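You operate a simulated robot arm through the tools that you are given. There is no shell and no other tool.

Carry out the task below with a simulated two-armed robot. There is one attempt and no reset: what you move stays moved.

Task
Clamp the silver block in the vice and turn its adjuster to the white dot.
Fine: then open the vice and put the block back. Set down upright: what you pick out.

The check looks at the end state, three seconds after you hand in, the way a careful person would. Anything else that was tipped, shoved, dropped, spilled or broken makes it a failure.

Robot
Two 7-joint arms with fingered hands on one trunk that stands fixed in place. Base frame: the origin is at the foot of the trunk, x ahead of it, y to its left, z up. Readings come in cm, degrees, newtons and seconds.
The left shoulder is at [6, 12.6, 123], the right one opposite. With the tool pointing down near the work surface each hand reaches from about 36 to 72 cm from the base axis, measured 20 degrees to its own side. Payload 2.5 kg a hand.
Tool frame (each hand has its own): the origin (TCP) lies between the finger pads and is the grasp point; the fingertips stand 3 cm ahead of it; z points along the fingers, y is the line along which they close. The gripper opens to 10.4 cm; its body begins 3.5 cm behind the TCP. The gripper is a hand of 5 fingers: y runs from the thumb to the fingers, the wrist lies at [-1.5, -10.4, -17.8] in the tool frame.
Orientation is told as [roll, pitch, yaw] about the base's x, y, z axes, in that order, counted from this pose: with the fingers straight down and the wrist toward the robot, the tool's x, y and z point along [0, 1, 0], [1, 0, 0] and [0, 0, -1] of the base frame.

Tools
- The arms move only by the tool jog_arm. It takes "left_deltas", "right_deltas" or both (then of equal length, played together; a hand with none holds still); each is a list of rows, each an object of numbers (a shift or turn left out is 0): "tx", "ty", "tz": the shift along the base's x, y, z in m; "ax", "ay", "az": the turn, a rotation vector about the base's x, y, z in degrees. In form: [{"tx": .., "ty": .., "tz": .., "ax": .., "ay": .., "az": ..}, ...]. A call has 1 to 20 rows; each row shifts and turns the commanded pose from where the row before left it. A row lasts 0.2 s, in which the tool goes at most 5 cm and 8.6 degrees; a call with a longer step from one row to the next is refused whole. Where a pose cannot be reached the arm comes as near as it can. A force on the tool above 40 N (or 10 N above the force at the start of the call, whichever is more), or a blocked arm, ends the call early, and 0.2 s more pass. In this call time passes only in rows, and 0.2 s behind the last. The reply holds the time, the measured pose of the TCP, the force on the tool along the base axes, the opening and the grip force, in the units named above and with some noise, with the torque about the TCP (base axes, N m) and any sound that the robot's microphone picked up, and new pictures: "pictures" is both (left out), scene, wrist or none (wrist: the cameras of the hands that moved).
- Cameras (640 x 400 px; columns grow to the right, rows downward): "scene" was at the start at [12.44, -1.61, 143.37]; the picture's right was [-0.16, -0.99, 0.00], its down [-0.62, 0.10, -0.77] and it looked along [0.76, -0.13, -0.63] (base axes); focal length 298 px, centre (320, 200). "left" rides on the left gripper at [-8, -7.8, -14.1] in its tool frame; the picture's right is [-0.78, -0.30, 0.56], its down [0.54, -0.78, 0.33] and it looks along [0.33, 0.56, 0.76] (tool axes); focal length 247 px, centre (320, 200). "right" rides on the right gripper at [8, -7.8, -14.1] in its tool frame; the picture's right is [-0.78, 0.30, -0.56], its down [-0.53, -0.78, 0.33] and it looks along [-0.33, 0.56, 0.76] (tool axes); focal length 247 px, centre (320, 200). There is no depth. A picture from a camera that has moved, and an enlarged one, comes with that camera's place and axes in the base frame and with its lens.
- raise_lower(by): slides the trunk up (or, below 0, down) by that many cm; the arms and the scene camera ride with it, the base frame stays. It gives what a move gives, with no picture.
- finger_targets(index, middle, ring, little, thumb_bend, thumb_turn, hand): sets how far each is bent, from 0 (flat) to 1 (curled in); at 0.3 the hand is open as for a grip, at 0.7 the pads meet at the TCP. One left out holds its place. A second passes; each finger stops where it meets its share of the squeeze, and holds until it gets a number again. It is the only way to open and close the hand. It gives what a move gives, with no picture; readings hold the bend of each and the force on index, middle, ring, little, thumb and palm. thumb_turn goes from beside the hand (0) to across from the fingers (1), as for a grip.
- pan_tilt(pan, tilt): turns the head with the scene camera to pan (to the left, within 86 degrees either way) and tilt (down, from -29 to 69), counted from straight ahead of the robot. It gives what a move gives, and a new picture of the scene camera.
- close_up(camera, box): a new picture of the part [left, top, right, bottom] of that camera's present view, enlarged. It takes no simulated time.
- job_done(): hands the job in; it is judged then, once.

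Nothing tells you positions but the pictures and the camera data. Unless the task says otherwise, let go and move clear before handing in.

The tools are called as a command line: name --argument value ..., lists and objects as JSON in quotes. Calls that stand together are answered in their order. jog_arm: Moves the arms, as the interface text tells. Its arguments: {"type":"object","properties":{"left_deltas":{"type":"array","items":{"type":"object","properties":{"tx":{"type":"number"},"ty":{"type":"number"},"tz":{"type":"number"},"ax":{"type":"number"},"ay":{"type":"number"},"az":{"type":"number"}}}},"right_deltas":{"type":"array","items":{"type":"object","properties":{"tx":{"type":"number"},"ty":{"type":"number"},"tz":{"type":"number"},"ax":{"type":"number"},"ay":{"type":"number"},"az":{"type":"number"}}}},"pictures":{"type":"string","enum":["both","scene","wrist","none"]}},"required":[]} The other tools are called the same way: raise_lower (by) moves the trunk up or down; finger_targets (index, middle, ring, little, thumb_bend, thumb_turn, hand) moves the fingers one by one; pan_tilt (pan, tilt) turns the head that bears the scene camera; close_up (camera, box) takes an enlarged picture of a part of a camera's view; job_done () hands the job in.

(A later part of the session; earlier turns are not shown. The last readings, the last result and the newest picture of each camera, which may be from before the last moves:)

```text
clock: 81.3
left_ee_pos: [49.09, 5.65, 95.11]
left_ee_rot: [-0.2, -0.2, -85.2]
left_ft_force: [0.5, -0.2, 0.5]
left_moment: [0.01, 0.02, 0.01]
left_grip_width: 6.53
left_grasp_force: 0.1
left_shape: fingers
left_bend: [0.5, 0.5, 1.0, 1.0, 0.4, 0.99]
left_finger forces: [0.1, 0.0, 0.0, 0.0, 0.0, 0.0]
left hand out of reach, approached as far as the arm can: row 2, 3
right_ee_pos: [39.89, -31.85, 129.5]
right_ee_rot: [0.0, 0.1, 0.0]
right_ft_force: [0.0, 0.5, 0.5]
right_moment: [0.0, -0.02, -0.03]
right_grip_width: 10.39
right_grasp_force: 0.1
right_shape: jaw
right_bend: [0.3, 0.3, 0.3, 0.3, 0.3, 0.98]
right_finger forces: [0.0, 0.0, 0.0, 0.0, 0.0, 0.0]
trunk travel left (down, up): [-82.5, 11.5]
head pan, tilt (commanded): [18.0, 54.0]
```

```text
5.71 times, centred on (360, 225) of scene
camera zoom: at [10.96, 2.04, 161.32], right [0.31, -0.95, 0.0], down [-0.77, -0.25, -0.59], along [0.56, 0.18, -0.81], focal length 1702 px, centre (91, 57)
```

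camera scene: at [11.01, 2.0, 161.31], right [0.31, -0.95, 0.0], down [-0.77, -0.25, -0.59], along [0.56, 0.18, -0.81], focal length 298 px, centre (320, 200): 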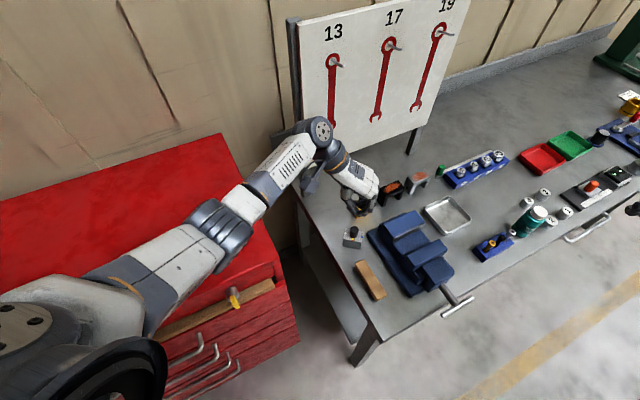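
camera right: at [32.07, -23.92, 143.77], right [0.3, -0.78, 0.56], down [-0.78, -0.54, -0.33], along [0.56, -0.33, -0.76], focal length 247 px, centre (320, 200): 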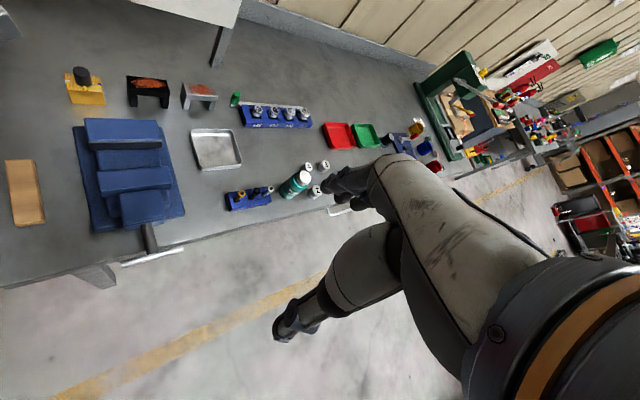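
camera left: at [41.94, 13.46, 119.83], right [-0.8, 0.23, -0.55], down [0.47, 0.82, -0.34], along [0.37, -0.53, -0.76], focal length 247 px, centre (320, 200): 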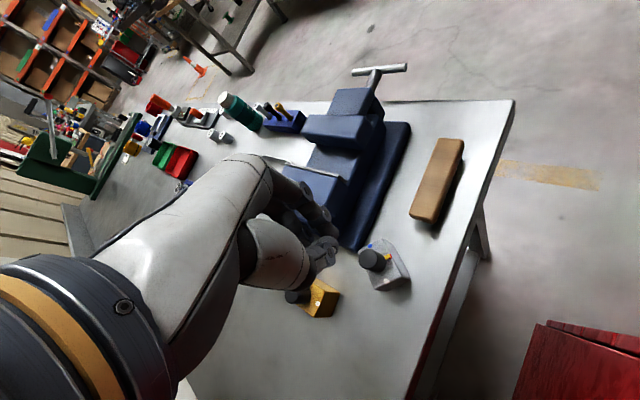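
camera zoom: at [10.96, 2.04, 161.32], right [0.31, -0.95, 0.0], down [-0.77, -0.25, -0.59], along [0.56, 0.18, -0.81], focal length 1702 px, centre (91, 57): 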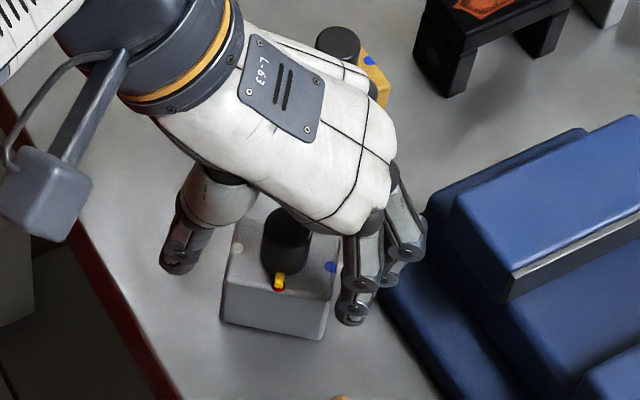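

This pose is at the limit of the arm's reach with the trunk so high, and nothing was touched. I'll raise the hand and lower the trunk 8 cm.

jog_arm --left_deltas '[{"tz": 0.04}, {"tz": 0.04}, {"tz": 0.03}]' --pictures "none"

raise_lower --by -8

pan_tilt --pan 18 --tilt 52

close_up --camera "scene" --box '[300, 170, 420, 270]'

close_up --camera "left" --box '[240, 140, 440, 300]'

```text
clock: 82.1
left_ee_pos: [48.82, 5.85, 106.22]
left_ee_rot: [-0.6, -0.2, -85.1]
left_ft_force: [-1.3, 0.1, 0.0]
left_moment: [0.03, 0.03, 0.03]
left_grip_width: 6.52
left_grasp_force: 0.0
left_shape: fingers
left_bend: [0.5, 0.5, 1.0, 1.0, 0.4, 0.99]
left_finger forces: [0.1, 0.1, 0.0, 0.1, 0.0, 0.0]
right_ee_pos: [39.84, -31.97, 129.49]
right_ee_rot: [0.0, 0.1, 0.0]
right_ft_force: [-0.8, 0.3, 0.1]
right_moment: [0.02, 0.0, 0.01]
right_grip_width: 10.37
right_grasp_force: 0.1
right_shape: jaw
right_bend: [0.3, 0.3, 0.3, 0.3, 0.3, 0.98]
right_finger forces: [0.0, 0.0, 0.0, 0.1, 0.0, 0.0]
trunk travel left (down, up): [-82.5, 11.5]
head pan, tilt (commanded): [18.0, 54.0]
```

```text
clock: 83.3
left_ee_pos: [48.94, 5.82, 98.1]
left_ee_rot: [-0.4, -0.2, -85.1]
left_ft_force: [-0.1, 0.1, -0.6]
left_moment: [-0.01, 0.01, 0.02]
left_grip_width: 6.53
left_grasp_force: 0.0
left_shape: fingers
left_bend: [0.5, 0.5, 1.0, 1.0, 0.4, 0.99]
left_finger forces: [0.0, 0.1, 0.0, 0.0, 0.0, 0.1]
right_ee_pos: [39.96, -31.94, 121.66]
right_ee_rot: [0.0, 0.1, 0.0]
right_ft_force: [-0.1, 0.1, -0.4]
right_moment: [0.01, -0.02, -0.01]
right_grip_width: 10.36
right_grasp_force: 0.1
right_shape: jaw
right_bend: [0.3, 0.3, 0.3, 0.3, 0.3, 0.98]
right_finger forces: [0.0, 0.1, 0.1, 0.0, 0.0, 0.0]
trunk travel left (down, up): [-74.5, 19.5]
head pan, tilt (commanded): [18.0, 54.0]
```

```text
clock: 83.9
left_ee_pos: [48.87, 5.69, 98.09]
left_ee_rot: [-0.4, -0.2, -85.0]
left_ft_force: [0.1, -0.6, -0.9]
left_moment: [-0.02, 0.01, 0.01]
left_grip_width: 6.54
left_grasp_force: 0.0
left_shape: fingers
left_bend: [0.5, 0.5, 1.0, 1.0, 0.4, 0.99]
left_finger forces: [0.0, 0.0, 0.0, 0.0, 0.0, 0.0]
right_ee_pos: [39.85, -31.78, 121.5]
right_ee_rot: [-0.1, 0.1, -0.1]
right_ft_force: [0.1, 0.7, -0.4]
right_moment: [-0.04, 0.03, 0.0]
right_grip_width: 10.36
right_grasp_force: 0.0
right_shape: jaw
right_bend: [0.3, 0.3, 0.3, 0.3, 0.3, 0.98]
right_finger forces: [0.0, 0.0, 0.0, 0.0, 0.0, 0.1]
trunk travel left (down, up): [-74.5, 19.5]
head pan, tilt (commanded): [18.0, 52.0]
camera scene: at [11.14, 2.1, 153.58], right [0.31, -0.95, 0.0], down [-0.75, -0.24, -0.62], along [0.59, 0.19, -0.79], focal length 298 px, centre (320, 200)
```

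scene: 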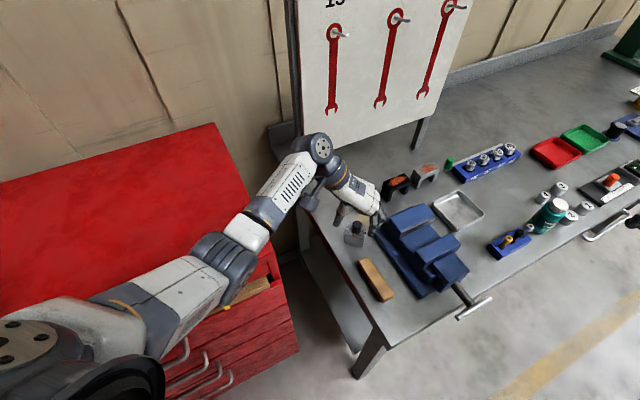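

```text
4.00 times, centred on (360, 220) of scene
camera zoom: at [11.14, 2.1, 153.58], right [0.31, -0.95, 0.0], down [-0.75, -0.24, -0.62], along [0.59, 0.19, -0.79], focal length 1191 px, centre (160, 120)
```

zoom: 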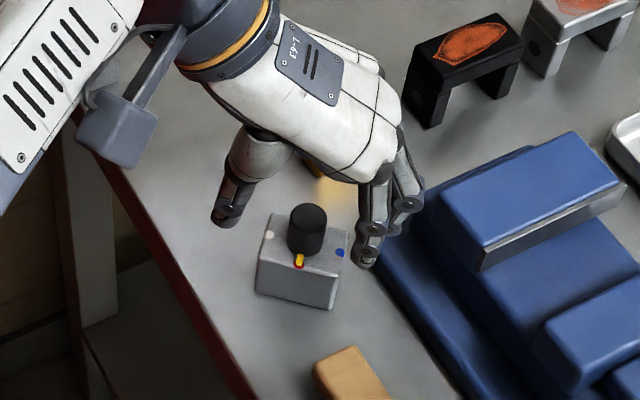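

```text
2.50 times, centred on (340, 220) of left
camera zoom: at [40.38, 12.97, 112.44], right [-0.8, 0.23, -0.55], down [0.46, 0.82, -0.34], along [0.37, -0.53, -0.76], focal length 617 px, centre (270, 150)
```

zoom: 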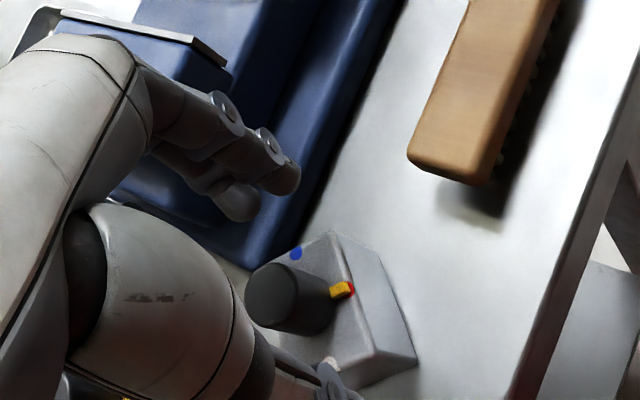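

Lowering the trunk helped and nothing is touching. I'll shift +1.6 cm in x to centre over the block, then descend.

jog_arm --left_deltas '[{"tx": 0.008}, {"tx": 0.008}, {"tz": -0.015}, {"tz": -0.015}]' --pictures "none"

close_up --camera "left" --box '[240, 140, 440, 300]'

close_up --camera "scene" --box '[320, 190, 400, 260]'

```text
clock: 84.9
left_ee_pos: [50.57, 5.71, 95.18]
left_ee_rot: [-0.3, -0.2, -85.1]
left_ft_force: [0.2, -0.3, -0.9]
left_moment: [0.0, -0.01, 0.01]
left_grip_width: 6.52
left_grasp_force: 0.0
left_shape: fingers
left_bend: [0.5, 0.5, 1.0, 1.0, 0.4, 0.99]
left_finger forces: [0.0, 0.0, 0.0, 0.0, 0.0, 0.1]
right_ee_pos: [39.89, -31.84, 121.61]
right_ee_rot: [0.0, 0.1, 0.0]
right_ft_force: [0.3, -0.2, 0.9]
right_moment: [-0.04, 0.01, 0.05]
right_grip_width: 10.35
right_grasp_force: 0.1
right_shape: jaw
right_bend: [0.3, 0.3, 0.3, 0.3, 0.3, 0.98]
right_finger forces: [0.1, 0.0, 0.0, 0.0, 0.1, 0.0]
trunk travel left (down, up): [-74.5, 19.5]
head pan, tilt (commanded): [18.0, 52.0]
```

```text
2.50 times, centred on (340, 220) of left
camera zoom: at [42.02, 12.95, 109.42], right [-0.8, 0.23, -0.55], down [0.46, 0.82, -0.34], along [0.37, -0.53, -0.76], focal length 617 px, centre (270, 150)
```

zoom: 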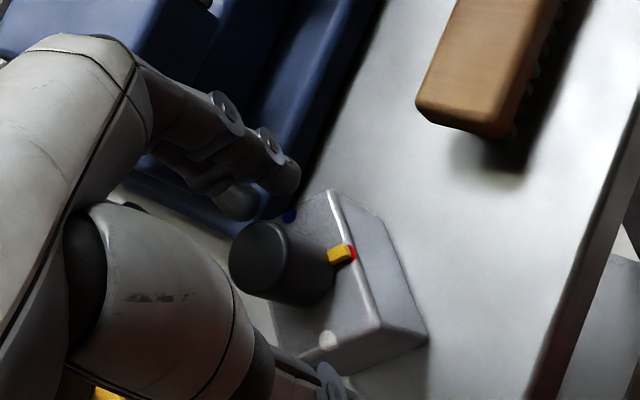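

```text
5.71 times, centred on (360, 225) of scene
camera zoom: at [11.15, 2.1, 153.58], right [0.31, -0.95, 0.0], down [-0.75, -0.24, -0.62], along [0.59, 0.19, -0.79], focal length 1702 px, centre (91, 57)
```

zoom: 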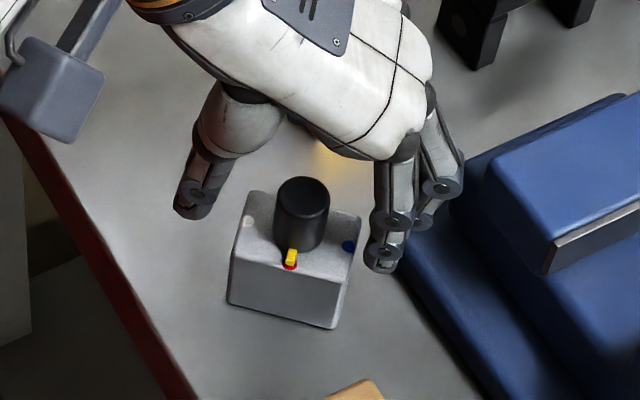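

The block is centred between thumb and fingers. I'll go down the last 1.9 cm and close the grip.

jog_arm --left_deltas '[{"tx": -0.001, "ty": 0.001, "tz": -0.01}, {"tz": -0.009}]' --pictures "none"

finger_targets --hand "left" --index 0.6 --middle 0.6 --thumb_bend 0.6

close_up --camera "left" --box '[240, 140, 440, 300]'

close_up --camera "scene" --box '[320, 190, 400, 260]'

```text
clock: 85.5
left_ee_pos: [50.48, 5.95, 93.25]
left_ee_rot: [-0.3, -0.2, -85.0]
left_ft_force: [0.1, -0.3, -0.6]
left_moment: [0.01, 0.01, -0.02]
left_grip_width: 6.53
left_grasp_force: 0.0
left_shape: fingers
left_bend: [0.5, 0.5, 1.0, 1.0, 0.4, 0.99]
left_finger forces: [0.0, 0.0, 0.0, 0.0, 0.0, 0.0]
right_ee_pos: [39.87, -31.9, 121.54]
right_ee_rot: [0.0, 0.0, 0.1]
right_ft_force: [0.1, -0.6, 0.3]
right_moment: [-0.01, -0.01, 0.0]
right_grip_width: 10.36
right_grasp_force: 0.0
right_shape: jaw
right_bend: [0.3, 0.3, 0.3, 0.3, 0.3, 0.98]
right_finger forces: [0.1, 0.1, 0.0, 0.0, 0.0, 0.0]
trunk travel left (down, up): [-74.5, 19.5]
head pan, tilt (commanded): [18.0, 52.0]
```

```text
clock: 86.5
left_ee_pos: [50.41, 5.81, 93.28]
left_ee_rot: [-0.3, -0.2, -85.1]
left_ft_force: [-0.3, 1.9, 1.1]
left_moment: [0.0, -0.04, 0.01]
left_grip_width: 4.62
left_grasp_force: 7.8
left_shape: fingers
left_bend: [0.56, 0.56, 1.0, 1.0, 0.51, 1.0]
left_finger forces: [3.4, 4.0, 0.0, 0.1, 9.0, 0.0]
right_ee_pos: [39.9, -31.94, 121.47]
right_ee_rot: [0.0, 0.2, -0.1]
right_ft_force: [0.1, 0.9, 0.3]
right_moment: [-0.01, 0.04, -0.02]
right_grip_width: 10.4
right_grasp_force: 0.0
right_shape: jaw
right_bend: [0.3, 0.3, 0.3, 0.3, 0.3, 0.98]
right_finger forces: [0.0, 0.1, 0.0, 0.1, 0.0, 0.0]
trunk travel left (down, up): [-74.5, 19.5]
head pan, tilt (commanded): [18.0, 52.0]
```

```text
2.50 times, centred on (340, 220) of left
camera zoom: at [41.9, 13.05, 107.57], right [-0.8, 0.23, -0.55], down [0.46, 0.82, -0.34], along [0.38, -0.53, -0.76], focal length 617 px, centre (270, 150)
```

zoom: 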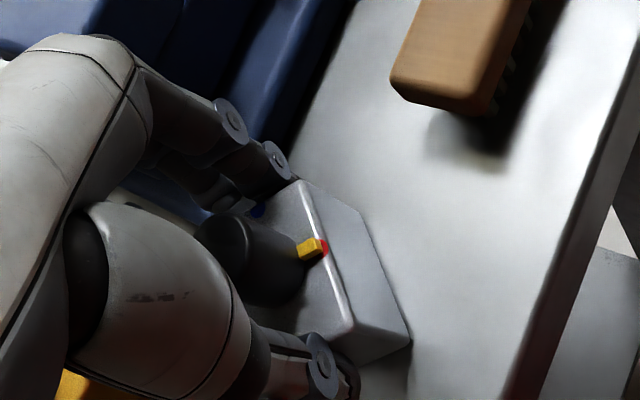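

```text
5.71 times, centred on (360, 225) of scene
camera zoom: at [11.13, 2.12, 153.58], right [0.31, -0.95, 0.0], down [-0.75, -0.24, -0.62], along [0.59, 0.19, -0.79], focal length 1702 px, centre (91, 57)
```

zoom: 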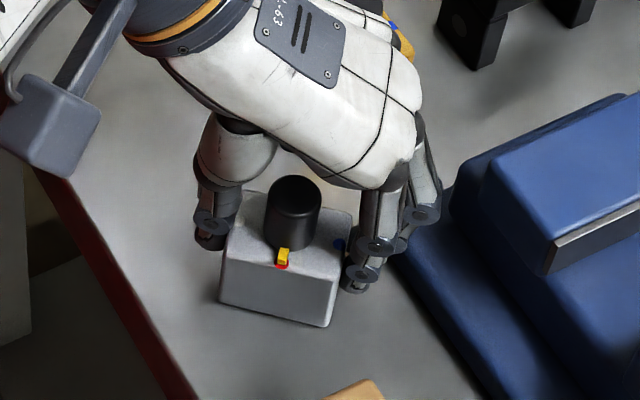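

The block's ends are gripped at a width of 4.6 cm. I'll squeeze harder and lift 3 cm to test.

finger_targets --hand "left" --index 0.8 --middle 0.8 --thumb_bend 0.8

jog_arm --left_deltas '[{"tz": 0.01}, {"tz": 0.01}, {"tz": 0.01}]' --pictures "none"

close_up --camera "scene" --box '[320, 190, 400, 260]'

close_up --camera "left" --box '[240, 140, 440, 300]'

```text
clock: 87.5
left_ee_pos: [50.44, 5.86, 93.21]
left_ee_rot: [-0.4, -0.2, -85.2]
left_ft_force: [0.5, -1.4, 0.3]
left_moment: [-0.11, -0.02, -0.04]
left_grip_width: 4.58
left_grasp_force: 15.4
left_shape: fingers
left_bend: [0.58, 0.58, 1.0, 1.0, 0.5, 1.0]
left_finger forces: [7.7, 8.2, 0.0, 0.0, 14.9, 0.1]
right_ee_pos: [39.86, -31.89, 121.52]
right_ee_rot: [0.0, 0.1, 0.0]
right_ft_force: [0.3, -0.3, 0.2]
right_moment: [0.0, -0.01, 0.0]
right_grip_width: 10.35
right_grasp_force: 0.0
right_shape: jaw
right_bend: [0.3, 0.3, 0.3, 0.3, 0.3, 0.98]
right_finger forces: [0.0, 0.0, 0.1, 0.0, 0.1, 0.0]
trunk travel left (down, up): [-74.5, 19.5]
head pan, tilt (commanded): [18.0, 52.0]
```

```text
clock: 88.3
left_ee_pos: [50.34, 5.8, 96.27]
left_ee_rot: [-0.5, -0.3, -85.0]
left_ft_force: [-0.2, 0.2, -3.3]
left_moment: [-0.04, 0.01, -0.02]
left_grip_width: 4.55
left_grasp_force: 15.4
left_shape: fingers
left_bend: [0.58, 0.58, 1.0, 1.0, 0.5, 1.0]
left_finger forces: [7.2, 7.8, 0.1, 0.1, 14.9, 0.0]
right_ee_pos: [39.9, -31.86, 121.67]
right_ee_rot: [0.0, 0.1, -0.1]
right_ft_force: [0.4, -0.1, 0.3]
right_moment: [0.0, 0.0, 0.03]
right_grip_width: 10.38
right_grasp_force: 0.1
right_shape: jaw
right_bend: [0.3, 0.3, 0.3, 0.3, 0.3, 0.98]
right_finger forces: [0.0, 0.1, 0.0, 0.0, 0.1, 0.0]
trunk travel left (down, up): [-74.5, 19.5]
head pan, tilt (commanded): [18.0, 52.0]
```

```text
5.71 times, centred on (360, 225) of scene
camera zoom: at [11.17, 2.11, 153.57], right [0.31, -0.95, 0.0], down [-0.75, -0.24, -0.62], along [0.59, 0.19, -0.79], focal length 1702 px, centre (91, 57)
```

zoom: 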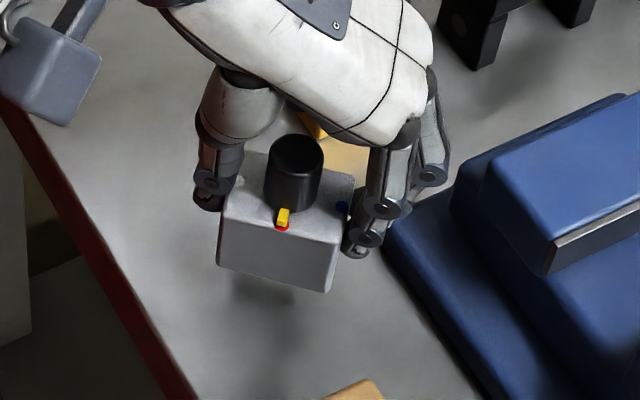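

```text
2.50 times, centred on (340, 220) of left
camera zoom: at [41.89, 13.05, 110.5], right [-0.8, 0.23, -0.55], down [0.46, 0.82, -0.34], along [0.37, -0.53, -0.76], focal length 617 px, centre (270, 150)
```

zoom: 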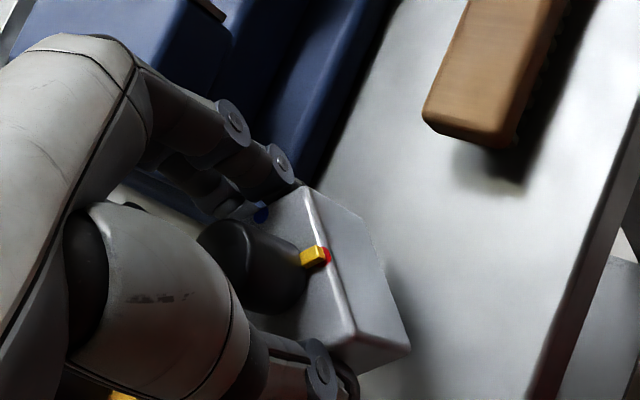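

The grip is firm at 15 N and steady. I'll lift to clear the jaws and move over the gap while turning to -45° yaw.

jog_arm --left_deltas '[{"tz": 0.03}, {"tz": 0.03}, {"tz": 0.03}, {"tx": 0.003, "ty": -0.025, "az": 6.6}, {"tx": 0.003, "ty": -0.025, "az": 6.6}, {"tx": 0.003, "ty": -0.025, "az": 6.6}, {"tx": 0.003, "ty": -0.025, "az": 6.6}, {"tx": 0.003, "ty": -0.025, "az": 6.6}, {"tx": 0.002, "ty": -0.025, "az": 6.6}]' --pictures "both"

close_up --camera "left" --box '[240, 130, 460, 310]'

close_up --camera "scene" --box '[340, 180, 480, 310]'

close_up --camera "right" --box '[60, 60, 220, 220]'

```text
clock: 90.3
left_ee_pos: [52.21, -9.26, 105.13]
left_ee_rot: [-0.5, -0.2, -45.4]
left_ft_force: [0.2, -0.3, -3.5]
left_moment: [0.01, -0.04, 0.02]
left_grip_width: 4.55
left_grasp_force: 15.1
left_shape: fingers
left_bend: [0.58, 0.58, 1.0, 1.0, 0.5, 1.0]
left_finger forces: [7.1, 7.5, 0.0, 0.0, 14.6, 0.1]
right_ee_pos: [39.9, -31.9, 121.5]
right_ee_rot: [0.0, 0.1, -0.1]
right_ft_force: [0.1, 0.4, 0.0]
right_moment: [-0.05, 0.0, 0.0]
right_grip_width: 10.38
right_grasp_force: 0.0
right_shape: jaw
right_bend: [0.3, 0.3, 0.3, 0.3, 0.3, 0.98]
right_finger forces: [0.0, 0.0, 0.0, 0.1, 0.1, 0.0]
trunk travel left (down, up): [-74.5, 19.5]
head pan, tilt (commanded): [18.0, 52.0]
camera scene: at [11.17, 2.04, 153.58], right [0.31, -0.95, 0.0], down [-0.75, -0.24, -0.62], along [0.59, 0.19, -0.79], focal length 298 px, centre (320, 200)
camera left: at [41.05, -9.14, 119.56], right [-0.76, -0.34, -0.55], down [-0.17, 0.93, -0.34], along [0.63, -0.17, -0.76], focal length 247 px, centre (320, 200)
```

scene: 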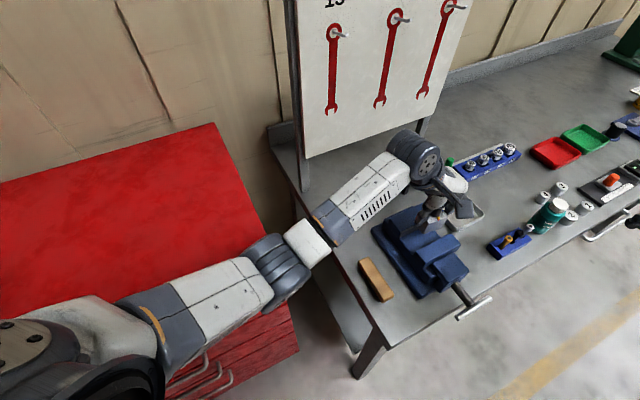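
left: 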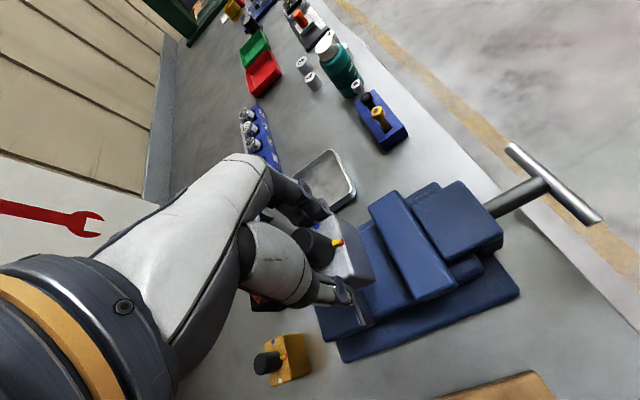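

```text
2.22 times, centred on (350, 220) of left
camera zoom: at [41.05, -9.14, 119.56], right [-0.76, -0.34, -0.55], down [-0.17, 0.93, -0.34], along [0.63, -0.17, -0.76], focal length 549 px, centre (253, 156)
```

zoom: 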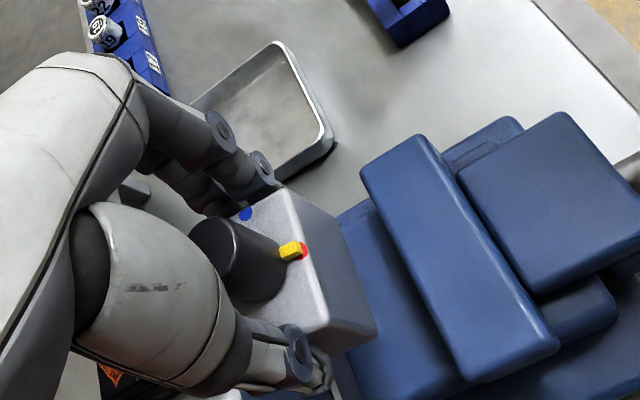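

```text
3.08 times, centred on (410, 245) of scene
camera zoom: at [11.17, 2.04, 153.58], right [0.31, -0.95, 0.0], down [-0.75, -0.24, -0.62], along [0.59, 0.19, -0.79], focal length 916 px, centre (43, 62)
```

zoom: 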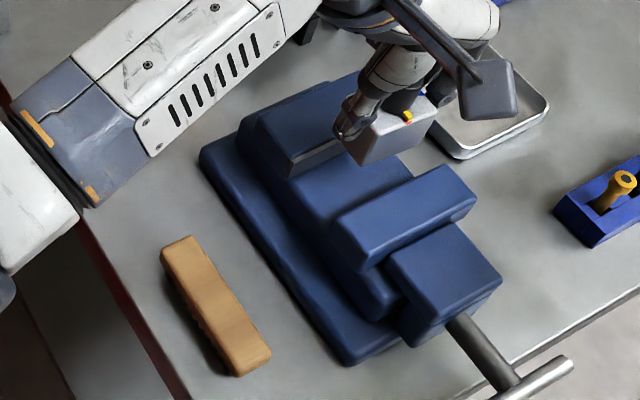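

```text
2.50 times, centred on (140, 140) of right
camera zoom: at [32.08, -23.89, 135.75], right [0.3, -0.78, 0.56], down [-0.78, -0.53, -0.33], along [0.55, -0.33, -0.76], focal length 617 px, centre (770, 350)
```

zoom: 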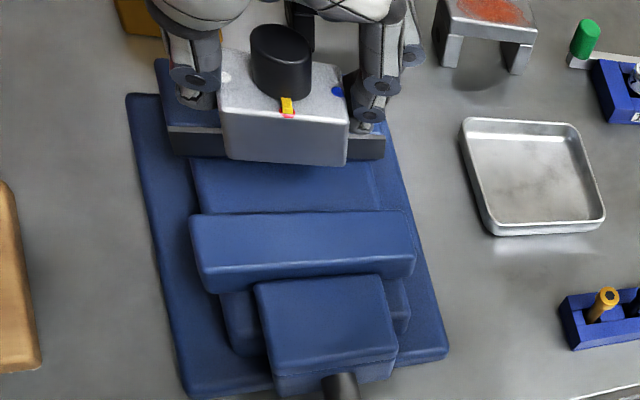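

The block is over the gap, about 4.5° off the jaw direction and slightly toward the fixed jaw. I'll correct the yaw, shift 4 mm back and lower to just above the bed.

jog_arm --left_deltas '[{"tx": -0.003, "ty": -0.003, "az": 4.5}, {"tz": -0.01}, {"tz": -0.01}, {"tz": -0.01}]' --pictures "none"

close_up --camera "right" --box '[60, 60, 220, 220]'

close_up --camera "left" --box '[240, 130, 460, 310]'

close_up --camera "scene" --box '[370, 190, 470, 290]'

```text
clock: 91.3
left_ee_pos: [51.82, -9.55, 102.23]
left_ee_rot: [-0.5, -0.2, -41.0]
left_ft_force: [-0.3, 0.2, -3.2]
left_moment: [0.01, -0.01, -0.01]
left_grip_width: 4.53
left_grasp_force: 14.4
left_shape: fingers
left_bend: [0.58, 0.58, 1.0, 1.0, 0.5, 1.0]
left_finger forces: [7.1, 7.5, 0.0, 0.0, 14.4, 0.0]
right_ee_pos: [39.97, -31.91, 121.45]
right_ee_rot: [0.0, 0.1, 0.0]
right_ft_force: [-0.6, 0.3, -0.4]
right_moment: [-0.01, 0.0, 0.0]
right_grip_width: 10.35
right_grasp_force: 0.1
right_shape: jaw
right_bend: [0.3, 0.3, 0.3, 0.3, 0.3, 0.98]
right_finger forces: [0.1, 0.0, 0.0, 0.0, 0.0, 0.0]
trunk travel left (down, up): [-74.5, 19.5]
head pan, tilt (commanded): [18.0, 52.0]
```

```text
2.50 times, centred on (140, 140) of right
camera zoom: at [32.1, -23.83, 135.76], right [0.3, -0.78, 0.56], down [-0.78, -0.53, -0.33], along [0.55, -0.33, -0.76], focal length 617 px, centre (770, 350)
```

zoom: 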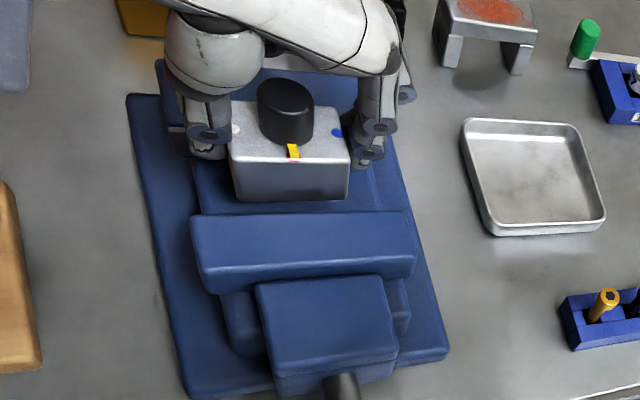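

```text
2.22 times, centred on (350, 220) of left
camera zoom: at [40.78, -10.2, 116.51], right [-0.73, -0.4, -0.55], down [-0.24, 0.91, -0.34], along [0.64, -0.12, -0.76], focal length 549 px, centre (253, 156)
```

zoom: 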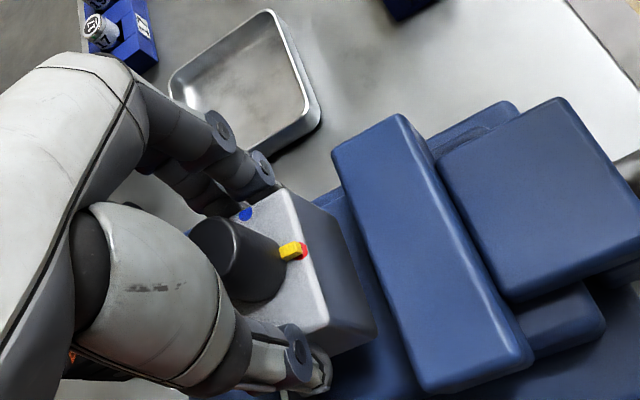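

```text
4.00 times, centred on (420, 240) of scene
camera zoom: at [11.19, 2.11, 153.57], right [0.31, -0.95, 0.0], down [-0.75, -0.24, -0.62], along [0.59, 0.19, -0.79], focal length 1191 px, centre (-80, 40)
```

zoom: 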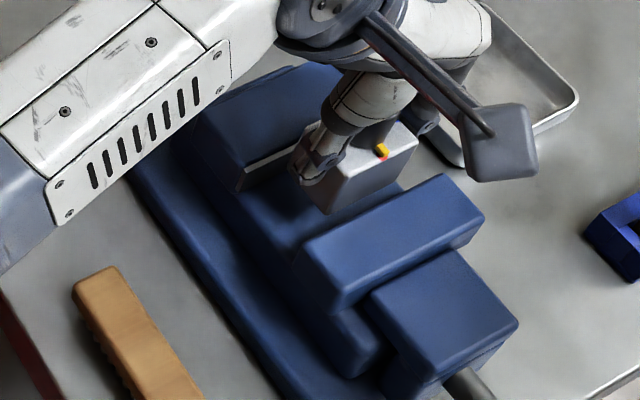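

The block is now parallel to the jaws with clearance on both sides. I'll lower it slowly onto the bed.

jog_arm --left_deltas '[{"tz": -0.006}, {"tz": -0.006}, {"tz": -0.003}, {"tz": -0.002}]' --pictures "none"

close_up --camera "right" --box '[60, 60, 220, 220]'

```text
clock: 92.3
left_ee_pos: [51.71, -9.54, 100.5]
left_ee_rot: [-0.4, -0.1, -41.0]
left_ft_force: [-0.5, -0.6, -3.5]
left_moment: [0.0, -0.01, -0.02]
left_grip_width: 4.55
left_grasp_force: 14.3
left_shape: fingers
left_bend: [0.58, 0.58, 1.0, 1.0, 0.5, 1.0]
left_finger forces: [7.1, 7.6, 0.0, 0.0, 14.5, 0.0]
right_ee_pos: [39.85, -31.91, 121.51]
right_ee_rot: [0.1, 0.1, 0.0]
right_ft_force: [0.2, 0.5, 0.7]
right_moment: [0.01, 0.0, 0.02]
right_grip_width: 10.36
right_grasp_force: 0.0
right_shape: jaw
right_bend: [0.3, 0.3, 0.3, 0.3, 0.3, 0.98]
right_finger forces: [0.1, 0.1, 0.0, 0.0, 0.0, 0.0]
trunk travel left (down, up): [-74.5, 19.5]
head pan, tilt (commanded): [18.0, 52.0]
```

```text
2.50 times, centred on (140, 140) of right
camera zoom: at [32.09, -23.84, 135.76], right [0.3, -0.78, 0.56], down [-0.78, -0.53, -0.33], along [0.55, -0.33, -0.76], focal length 617 px, centre (770, 350)
```

zoom: 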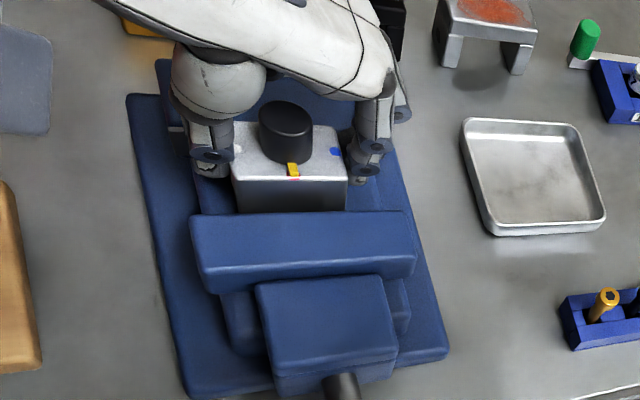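

Still hanging freely, with the block's weight on the hand. I'll continue down in 2 mm steps until the bed takes the weight.

jog_arm --left_deltas '[{"tz": -0.002}, {"tz": -0.002}, {"tz": -0.002}]' --pictures "none"

close_up --camera "right" --box '[60, 60, 220, 220]'

```text
clock: 93.1
left_ee_pos: [51.79, -9.51, 99.9]
left_ee_rot: [-0.4, -0.2, -41.0]
left_ft_force: [0.3, -0.5, -3.3]
left_moment: [0.02, -0.07, 0.01]
left_grip_width: 4.52
left_grasp_force: 14.3
left_shape: fingers
left_bend: [0.58, 0.58, 1.0, 1.0, 0.5, 1.0]
left_finger forces: [7.1, 7.5, 0.1, 0.0, 14.5, 0.0]
right_ee_pos: [39.89, -31.85, 121.48]
right_ee_rot: [-0.1, 0.1, 0.1]
right_ft_force: [-0.5, -0.2, 0.0]
right_moment: [-0.01, 0.02, -0.02]
right_grip_width: 10.37
right_grasp_force: 0.2
right_shape: jaw
right_bend: [0.3, 0.3, 0.3, 0.3, 0.3, 0.98]
right_finger forces: [0.1, 0.0, 0.1, 0.0, 0.0, 0.0]
trunk travel left (down, up): [-74.5, 19.5]
head pan, tilt (commanded): [18.0, 52.0]
```

```text
2.50 times, centred on (140, 140) of right
camera zoom: at [32.09, -23.84, 135.76], right [0.3, -0.78, 0.56], down [-0.78, -0.53, -0.33], along [0.55, -0.33, -0.76], focal length 617 px, centre (770, 350)
```

zoom: 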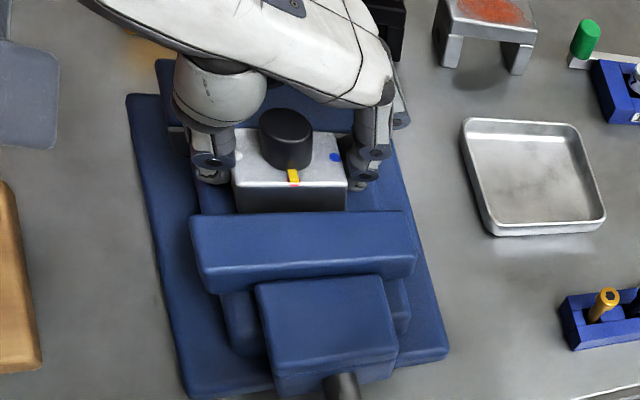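

No contact yet, so the bed is a little deeper than estimated. I'll continue down gently.

jog_arm --left_deltas '[{"tz": -0.002}, {"tz": -0.002}, {"tz": -0.002}, {"tz": -0.002}]' --pictures "none"

close_up --camera "right" --box '[60, 60, 220, 220]'

close_up --camera "left" --box '[240, 130, 460, 310]'

```text
clock: 94.1
left_ee_pos: [51.74, -9.52, 99.29]
left_ee_rot: [-0.4, -0.4, -41.2]
left_ft_force: [-0.4, 1.2, 2.6]
left_moment: [-0.01, -0.05, 0.02]
left_grip_width: 4.57
left_grasp_force: 15.9
left_shape: fingers
left_bend: [0.58, 0.58, 1.0, 1.0, 0.5, 1.0]
left_finger forces: [7.3, 7.2, 0.0, 0.1, 15.8, 0.1]
right_ee_pos: [39.92, -31.95, 121.54]
right_ee_rot: [-0.1, 0.2, 0.1]
right_ft_force: [-1.0, 0.8, 0.0]
right_moment: [-0.01, -0.02, 0.0]
right_grip_width: 10.36
right_grasp_force: 0.1
right_shape: jaw
right_bend: [0.3, 0.3, 0.3, 0.3, 0.3, 0.98]
right_finger forces: [0.0, 0.1, 0.1, 0.0, 0.1, 0.1]
trunk travel left (down, up): [-74.5, 19.5]
head pan, tilt (commanded): [18.0, 52.0]
```

```text
2.50 times, centred on (140, 140) of right
camera zoom: at [32.02, -23.82, 135.8], right [0.3, -0.78, 0.56], down [-0.78, -0.53, -0.33], along [0.55, -0.33, -0.76], focal length 617 px, centre (770, 350)
```

zoom: 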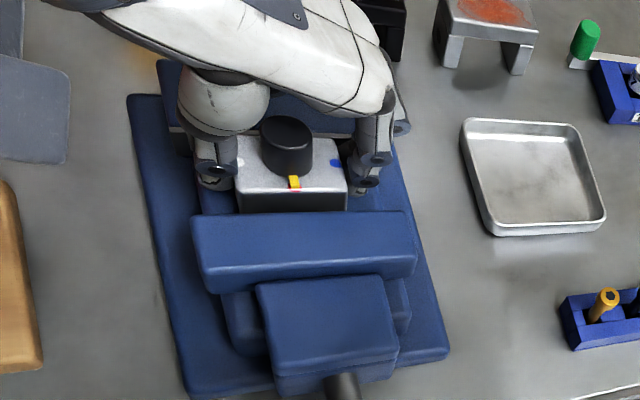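

```text
2.22 times, centred on (350, 220) of left
camera zoom: at [40.73, -10.17, 113.52], right [-0.73, -0.4, -0.55], down [-0.23, 0.91, -0.34], along [0.64, -0.12, -0.76], focal length 549 px, centre (253, 156)
```

zoom: 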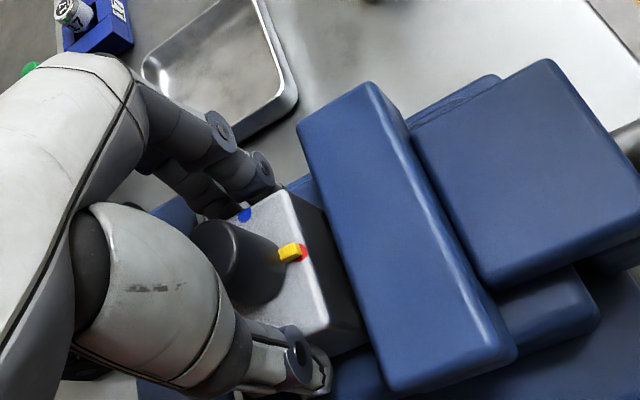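

The bed took the weight at TCP z≈99.3. I'll release the block by opening along the jaw direction and check that it stays upright.

finger_targets --hand "left" --index 0.48 --middle 0.48 --thumb_bend 0.4

close_up --camera "right" --box '[60, 60, 220, 220]'

close_up --camera "left" --box '[240, 130, 460, 310]'

```text
clock: 95.1
left_ee_pos: [51.82, -9.44, 99.17]
left_ee_rot: [-0.4, -0.2, -40.9]
left_ft_force: [-0.2, 0.0, 1.5]
left_moment: [0.04, 0.0, -0.02]
left_grip_width: 6.72
left_grasp_force: 0.1
left_shape: fingers
left_bend: [0.48, 0.48, 1.0, 1.0, 0.4, 0.99]
left_finger forces: [0.0, 0.0, 0.0, 0.1, 0.0, 0.0]
right_ee_pos: [39.94, -31.78, 121.52]
right_ee_rot: [0.0, 0.1, -0.1]
right_ft_force: [0.0, -0.2, 0.6]
right_moment: [-0.03, -0.02, 0.01]
right_grip_width: 10.36
right_grasp_force: 0.0
right_shape: jaw
right_bend: [0.3, 0.3, 0.3, 0.3, 0.3, 0.98]
right_finger forces: [0.1, 0.0, 0.0, 0.1, 0.0, 0.0]
trunk travel left (down, up): [-74.5, 19.5]
head pan, tilt (commanded): [18.0, 52.0]
```

```text
2.50 times, centred on (140, 140) of right
camera zoom: at [32.06, -23.83, 135.77], right [0.3, -0.78, 0.56], down [-0.78, -0.53, -0.33], along [0.55, -0.33, -0.76], focal length 617 px, centre (770, 350)
```

zoom: 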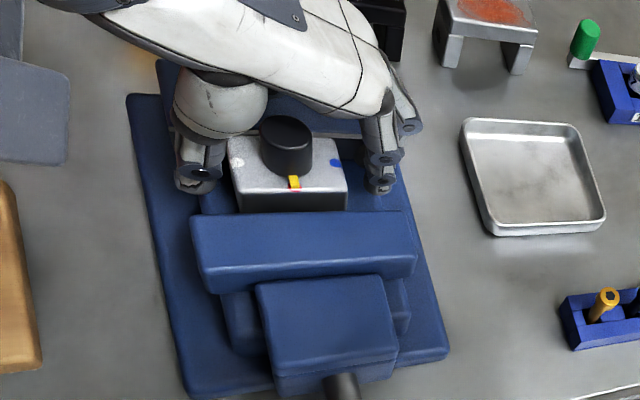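

```text
2.22 times, centred on (350, 220) of left
camera zoom: at [40.74, -10.17, 113.42], right [-0.73, -0.4, -0.55], down [-0.24, 0.91, -0.34], along [0.64, -0.12, -0.76], focal length 549 px, centre (253, 156)
```

zoom: 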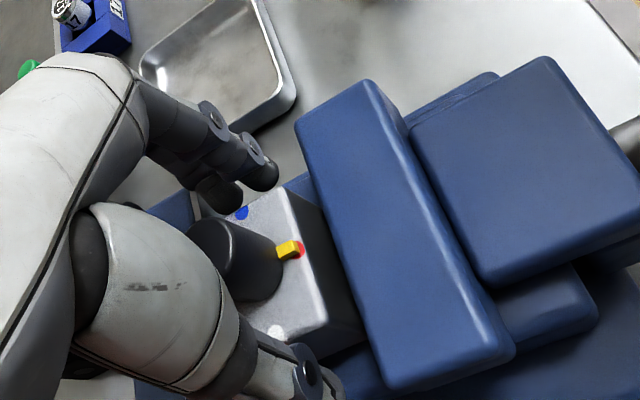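

The block stands free in the vice gap. I'll raise the left hand straight up and move it off to the left.

jog_arm --left_deltas '[{"tz": 0.02}, {"tz": 0.03}, {"tz": 0.04}, {"tz": 0.04, "ty": 0.01}, {"ty": 0.04}, {"ty": 0.04}, {"ty": 0.04}, {"ty": 0.04}]' --pictures "both"

close_up --camera "right" --box '[60, 60, 220, 280]'

close_up --camera "scene" --box '[360, 180, 520, 330]'

```text
clock: 96.9
left_ee_pos: [51.63, 7.89, 112.13]
left_ee_rot: [-0.4, -0.2, -41.1]
left_ft_force: [0.2, 0.0, -0.6]
left_moment: [-0.05, 0.0, -0.01]
left_grip_width: 6.76
left_grasp_force: 0.0
left_shape: fingers
left_bend: [0.48, 0.48, 1.0, 1.0, 0.4, 0.99]
left_finger forces: [0.0, 0.0, 0.0, 0.0, 0.1, 0.0]
right_ee_pos: [39.92, -31.95, 121.64]
right_ee_rot: [0.1, -0.1, 0.0]
right_ft_force: [1.0, -0.4, -0.1]
right_moment: [0.01, 0.0, -0.01]
right_grip_width: 10.38
right_grasp_force: 0.1
right_shape: jaw
right_bend: [0.3, 0.3, 0.3, 0.3, 0.3, 0.98]
right_finger forces: [0.0, 0.1, 0.0, 0.1, 0.1, 0.1]
trunk travel left (down, up): [-74.5, 19.5]
head pan, tilt (commanded): [18.0, 52.0]
camera scene: at [11.13, 2.16, 153.58], right [0.31, -0.95, 0.0], down [-0.75, -0.24, -0.62], along [0.59, 0.19, -0.79], focal length 298 px, centre (320, 200)
camera left: at [40.61, 7.13, 126.38], right [-0.73, -0.4, -0.55], down [-0.23, 0.91, -0.34], along [0.64, -0.12, -0.76], focal length 247 px, centre (320, 200)
```

scene: 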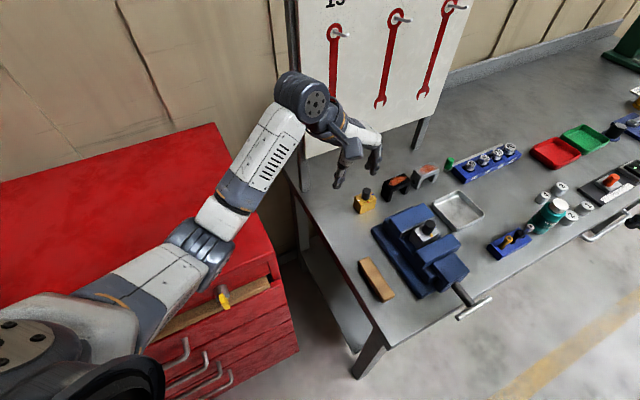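
left: 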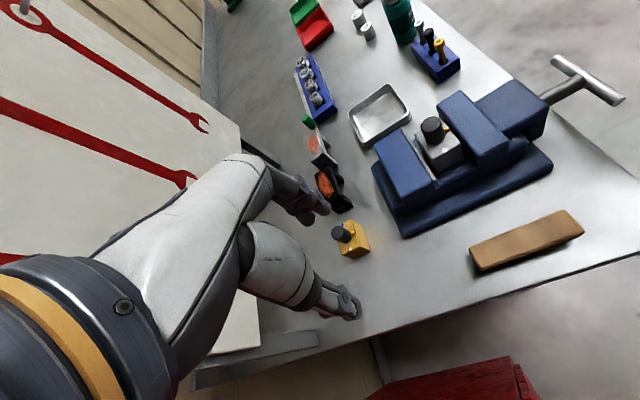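

```text
1.82 times, centred on (140, 170) of right
camera zoom: at [32.04, -23.78, 135.79], right [0.3, -0.78, 0.56], down [-0.78, -0.53, -0.33], along [0.55, -0.33, -0.76], focal length 449 px, centre (647, 254)
```

zoom: 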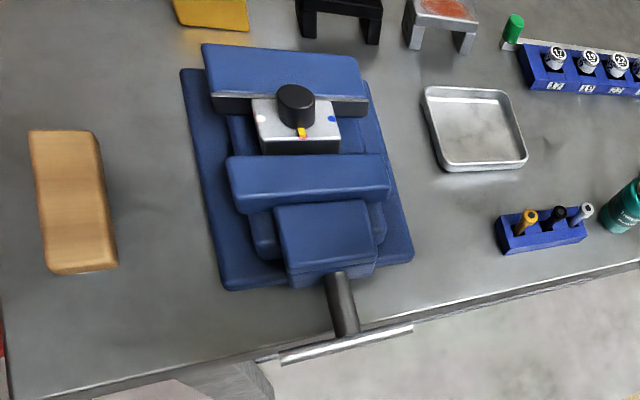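

```text
2.67 times, centred on (440, 255) of scene
camera zoom: at [11.13, 2.16, 153.58], right [0.31, -0.95, 0.0], down [-0.75, -0.24, -0.62], along [0.59, 0.19, -0.79], focal length 794 px, centre (0, 53)
```

zoom: 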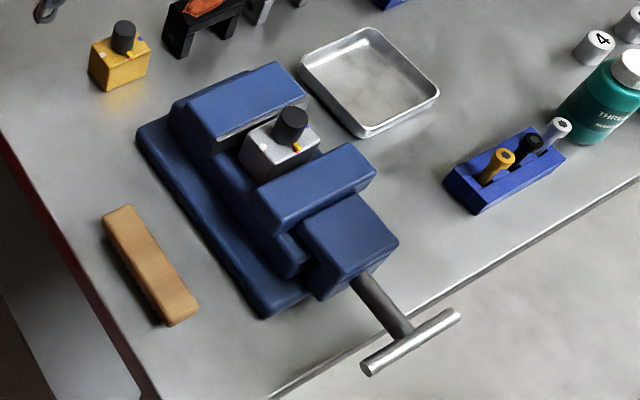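

The block stands upright between the jaws, and the vice handle centre is at about (39.1,-20.9,93.9) with its bar horizontal. I'll prepare the right hand with index extended and others curled, turned to point toward the vice so it can crank the bar.

finger_targets --hand "right" --index 0.4 --middle 1.0 --ring 1.0 --little 1.0 --thumb_bend 1.0 --thumb_turn 1.0

jog_arm --right_deltas '[{"tx": -0.01, "ty": -0.006, "tz": -0.005, "az": 7.5}, {"tx": -0.01, "ty": -0.006, "tz": -0.005, "az": 7.5}, {"tx": -0.01, "ty": -0.006, "tz": -0.005, "az": 7.5}, {"tx": -0.01, "ty": -0.006, "tz": -0.005, "az": 7.5}, {"tx": -0.01, "ty": -0.006, "tz": -0.005, "az": 7.5}, {"tx": -0.01, "ty": -0.006, "tz": -0.005, "az": 7.5}, {"tz": -0.01, "ax": 5.3, "ay": -5.3}, {"tz": -0.01, "ax": 5.3, "ay": -5.3}, {"tz": -0.01, "ax": 5.3, "ay": -5.3}, {"tz": -0.01, "ax": 5.3, "ay": -5.3}]' --pictures "both"

```text
clock: 97.9
left_ee_pos: [51.78, 7.65, 112.13]
left_ee_rot: [-0.4, -0.2, -41.0]
left_ft_force: [0.1, -0.4, -0.2]
left_moment: [0.01, -0.04, -0.02]
left_grip_width: 6.73
left_grasp_force: 0.0
left_shape: fingers
left_bend: [0.48, 0.48, 1.0, 1.0, 0.4, 0.99]
left_finger forces: [0.1, 0.0, 0.1, 0.0, 0.0, 0.1]
right_ee_pos: [39.84, -31.97, 121.63]
right_ee_rot: [0.1, 0.1, 0.0]
right_ft_force: [0.0, 0.3, 0.4]
right_moment: [0.01, 0.0, 0.03]
right_grip_width: 2.11
right_grasp_force: 0.0
right_shape: fingers
right_bend: [0.37, 1.0, 1.0, 1.0, 0.95, 1.0]
right_finger forces: [0.1, 0.1, 0.1, 0.0, 0.0, 0.1]
trunk travel left (down, up): [-74.5, 19.5]
head pan, tilt (commanded): [18.0, 52.0]
```

```text
clock: 100.1
left_ee_pos: [51.64, 7.76, 112.17]
left_ee_rot: [-0.4, -0.1, -41.0]
left_ft_force: [-0.3, 0.5, 0.6]
left_moment: [0.01, 0.0, 0.03]
left_grip_width: 6.72
left_grasp_force: 0.1
left_shape: fingers
left_bend: [0.48, 0.48, 1.0, 1.0, 0.4, 0.99]
left_finger forces: [0.0, 0.0, 0.0, 0.0, 0.1, 0.1]
right_ee_pos: [35.71, -21.51, 115.32]
right_ee_rot: [5.1, -29.2, 33.8]
right_ft_force: [-0.4, -0.6, -0.5]
right_moment: [-0.01, 0.01, 0.0]
right_grip_width: 2.13
right_grasp_force: 0.0
right_shape: fingers
right_bend: [0.37, 1.0, 1.0, 1.0, 0.95, 1.0]
right_finger forces: [0.0, 0.0, 0.0, 0.1, 0.0, 0.0]
right hand out of reach, approached as far as the arm can: row 3, 4, 5, 6, 7
trunk travel left (down, up): [-74.5, 19.5]
head pan, tilt (commanded): [18.0, 52.0]
camera scene: at [11.18, 2.12, 153.58], right [0.31, -0.95, 0.0], down [-0.75, -0.24, -0.62], along [0.59, 0.19, -0.79], focal length 298 px, centre (320, 200)
camera right: at [20.26, -23.66, 124.52], right [0.47, -0.67, 0.57], down [-0.13, -0.69, -0.71], along [0.87, 0.26, -0.42], focal length 247 px, centre (320, 200)
```

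scene: 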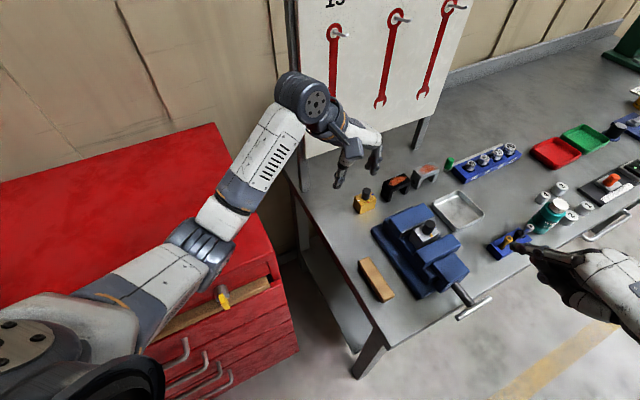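
right: 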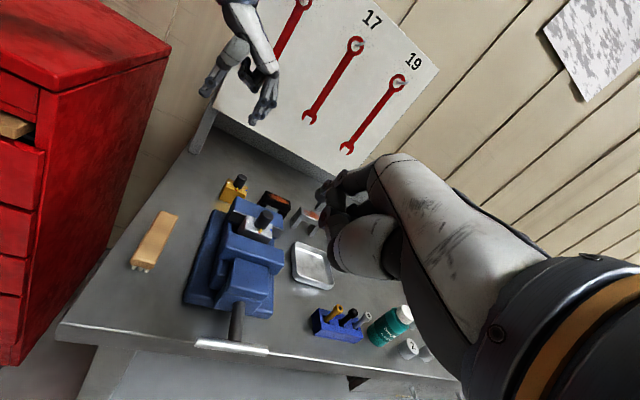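

The arm couldn't reach that fold at such a height. I'll bring the hand lower while finishing the pitch and check where it gets to.

jog_arm --right_deltas '[{"tz": -0.03}, {"tz": -0.03}, {"tz": -0.03, "ax": 5.3, "ay": -5.3}, {"tz": -0.03, "ax": 5.3, "ay": -5.3}, {"tz": -0.01, "ax": 5.3, "ay": -5.3}, {"ax": 5.3, "ay": -5.3}]' --pictures "both"

```text
clock: 101.5
left_ee_pos: [51.61, 7.7, 112.16]
left_ee_rot: [-0.4, -0.2, -40.9]
left_ft_force: [-0.3, -0.8, 0.2]
left_moment: [-0.01, 0.01, -0.02]
left_grip_width: 6.73
left_grasp_force: 0.0
left_shape: fingers
left_bend: [0.48, 0.48, 1.0, 1.0, 0.4, 0.99]
left_finger forces: [0.0, 0.0, 0.0, 0.0, 0.0, 0.1]
right_ee_pos: [35.87, -22.55, 105.03]
right_ee_rot: [11.0, -54.5, 31.8]
right_ft_force: [-0.3, -0.5, -0.2]
right_moment: [0.0, 0.01, 0.03]
right_grip_width: 2.17
right_grasp_force: 0.0
right_shape: fingers
right_bend: [0.37, 1.0, 1.0, 1.0, 0.95, 1.0]
right_finger forces: [0.1, 0.0, 0.0, 0.1, 0.0, 0.0]
right hand out of reach, approached as far as the arm can: row 3, 4
trunk travel left (down, up): [-74.5, 19.5]
head pan, tilt (commanded): [18.0, 52.0]
camera scene: at [11.01, 2.03, 153.6], right [0.31, -0.95, 0.0], down [-0.75, -0.24, -0.62], along [0.59, 0.19, -0.79], focal length 298 px, centre (320, 200)
camera right: at [18.53, -27.1, 107.68], right [0.33, -0.82, 0.47], down [0.16, -0.45, -0.88], along [0.93, 0.36, -0.02], focal length 247 px, centre (320, 200)
```

scene: 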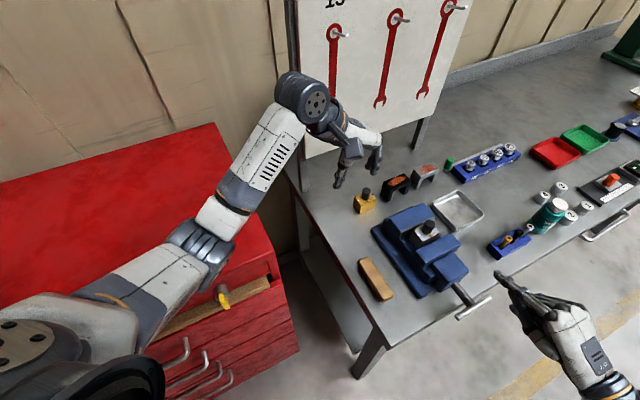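
right: 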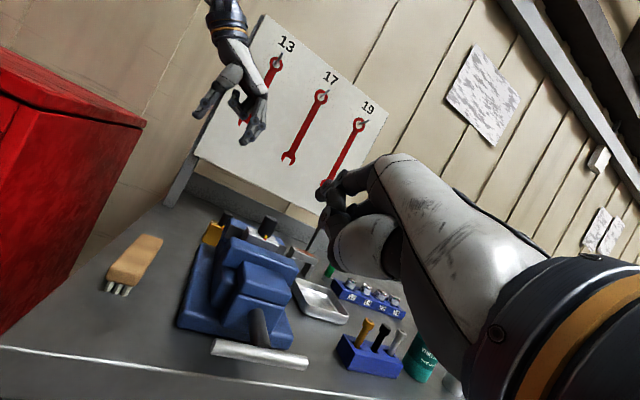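

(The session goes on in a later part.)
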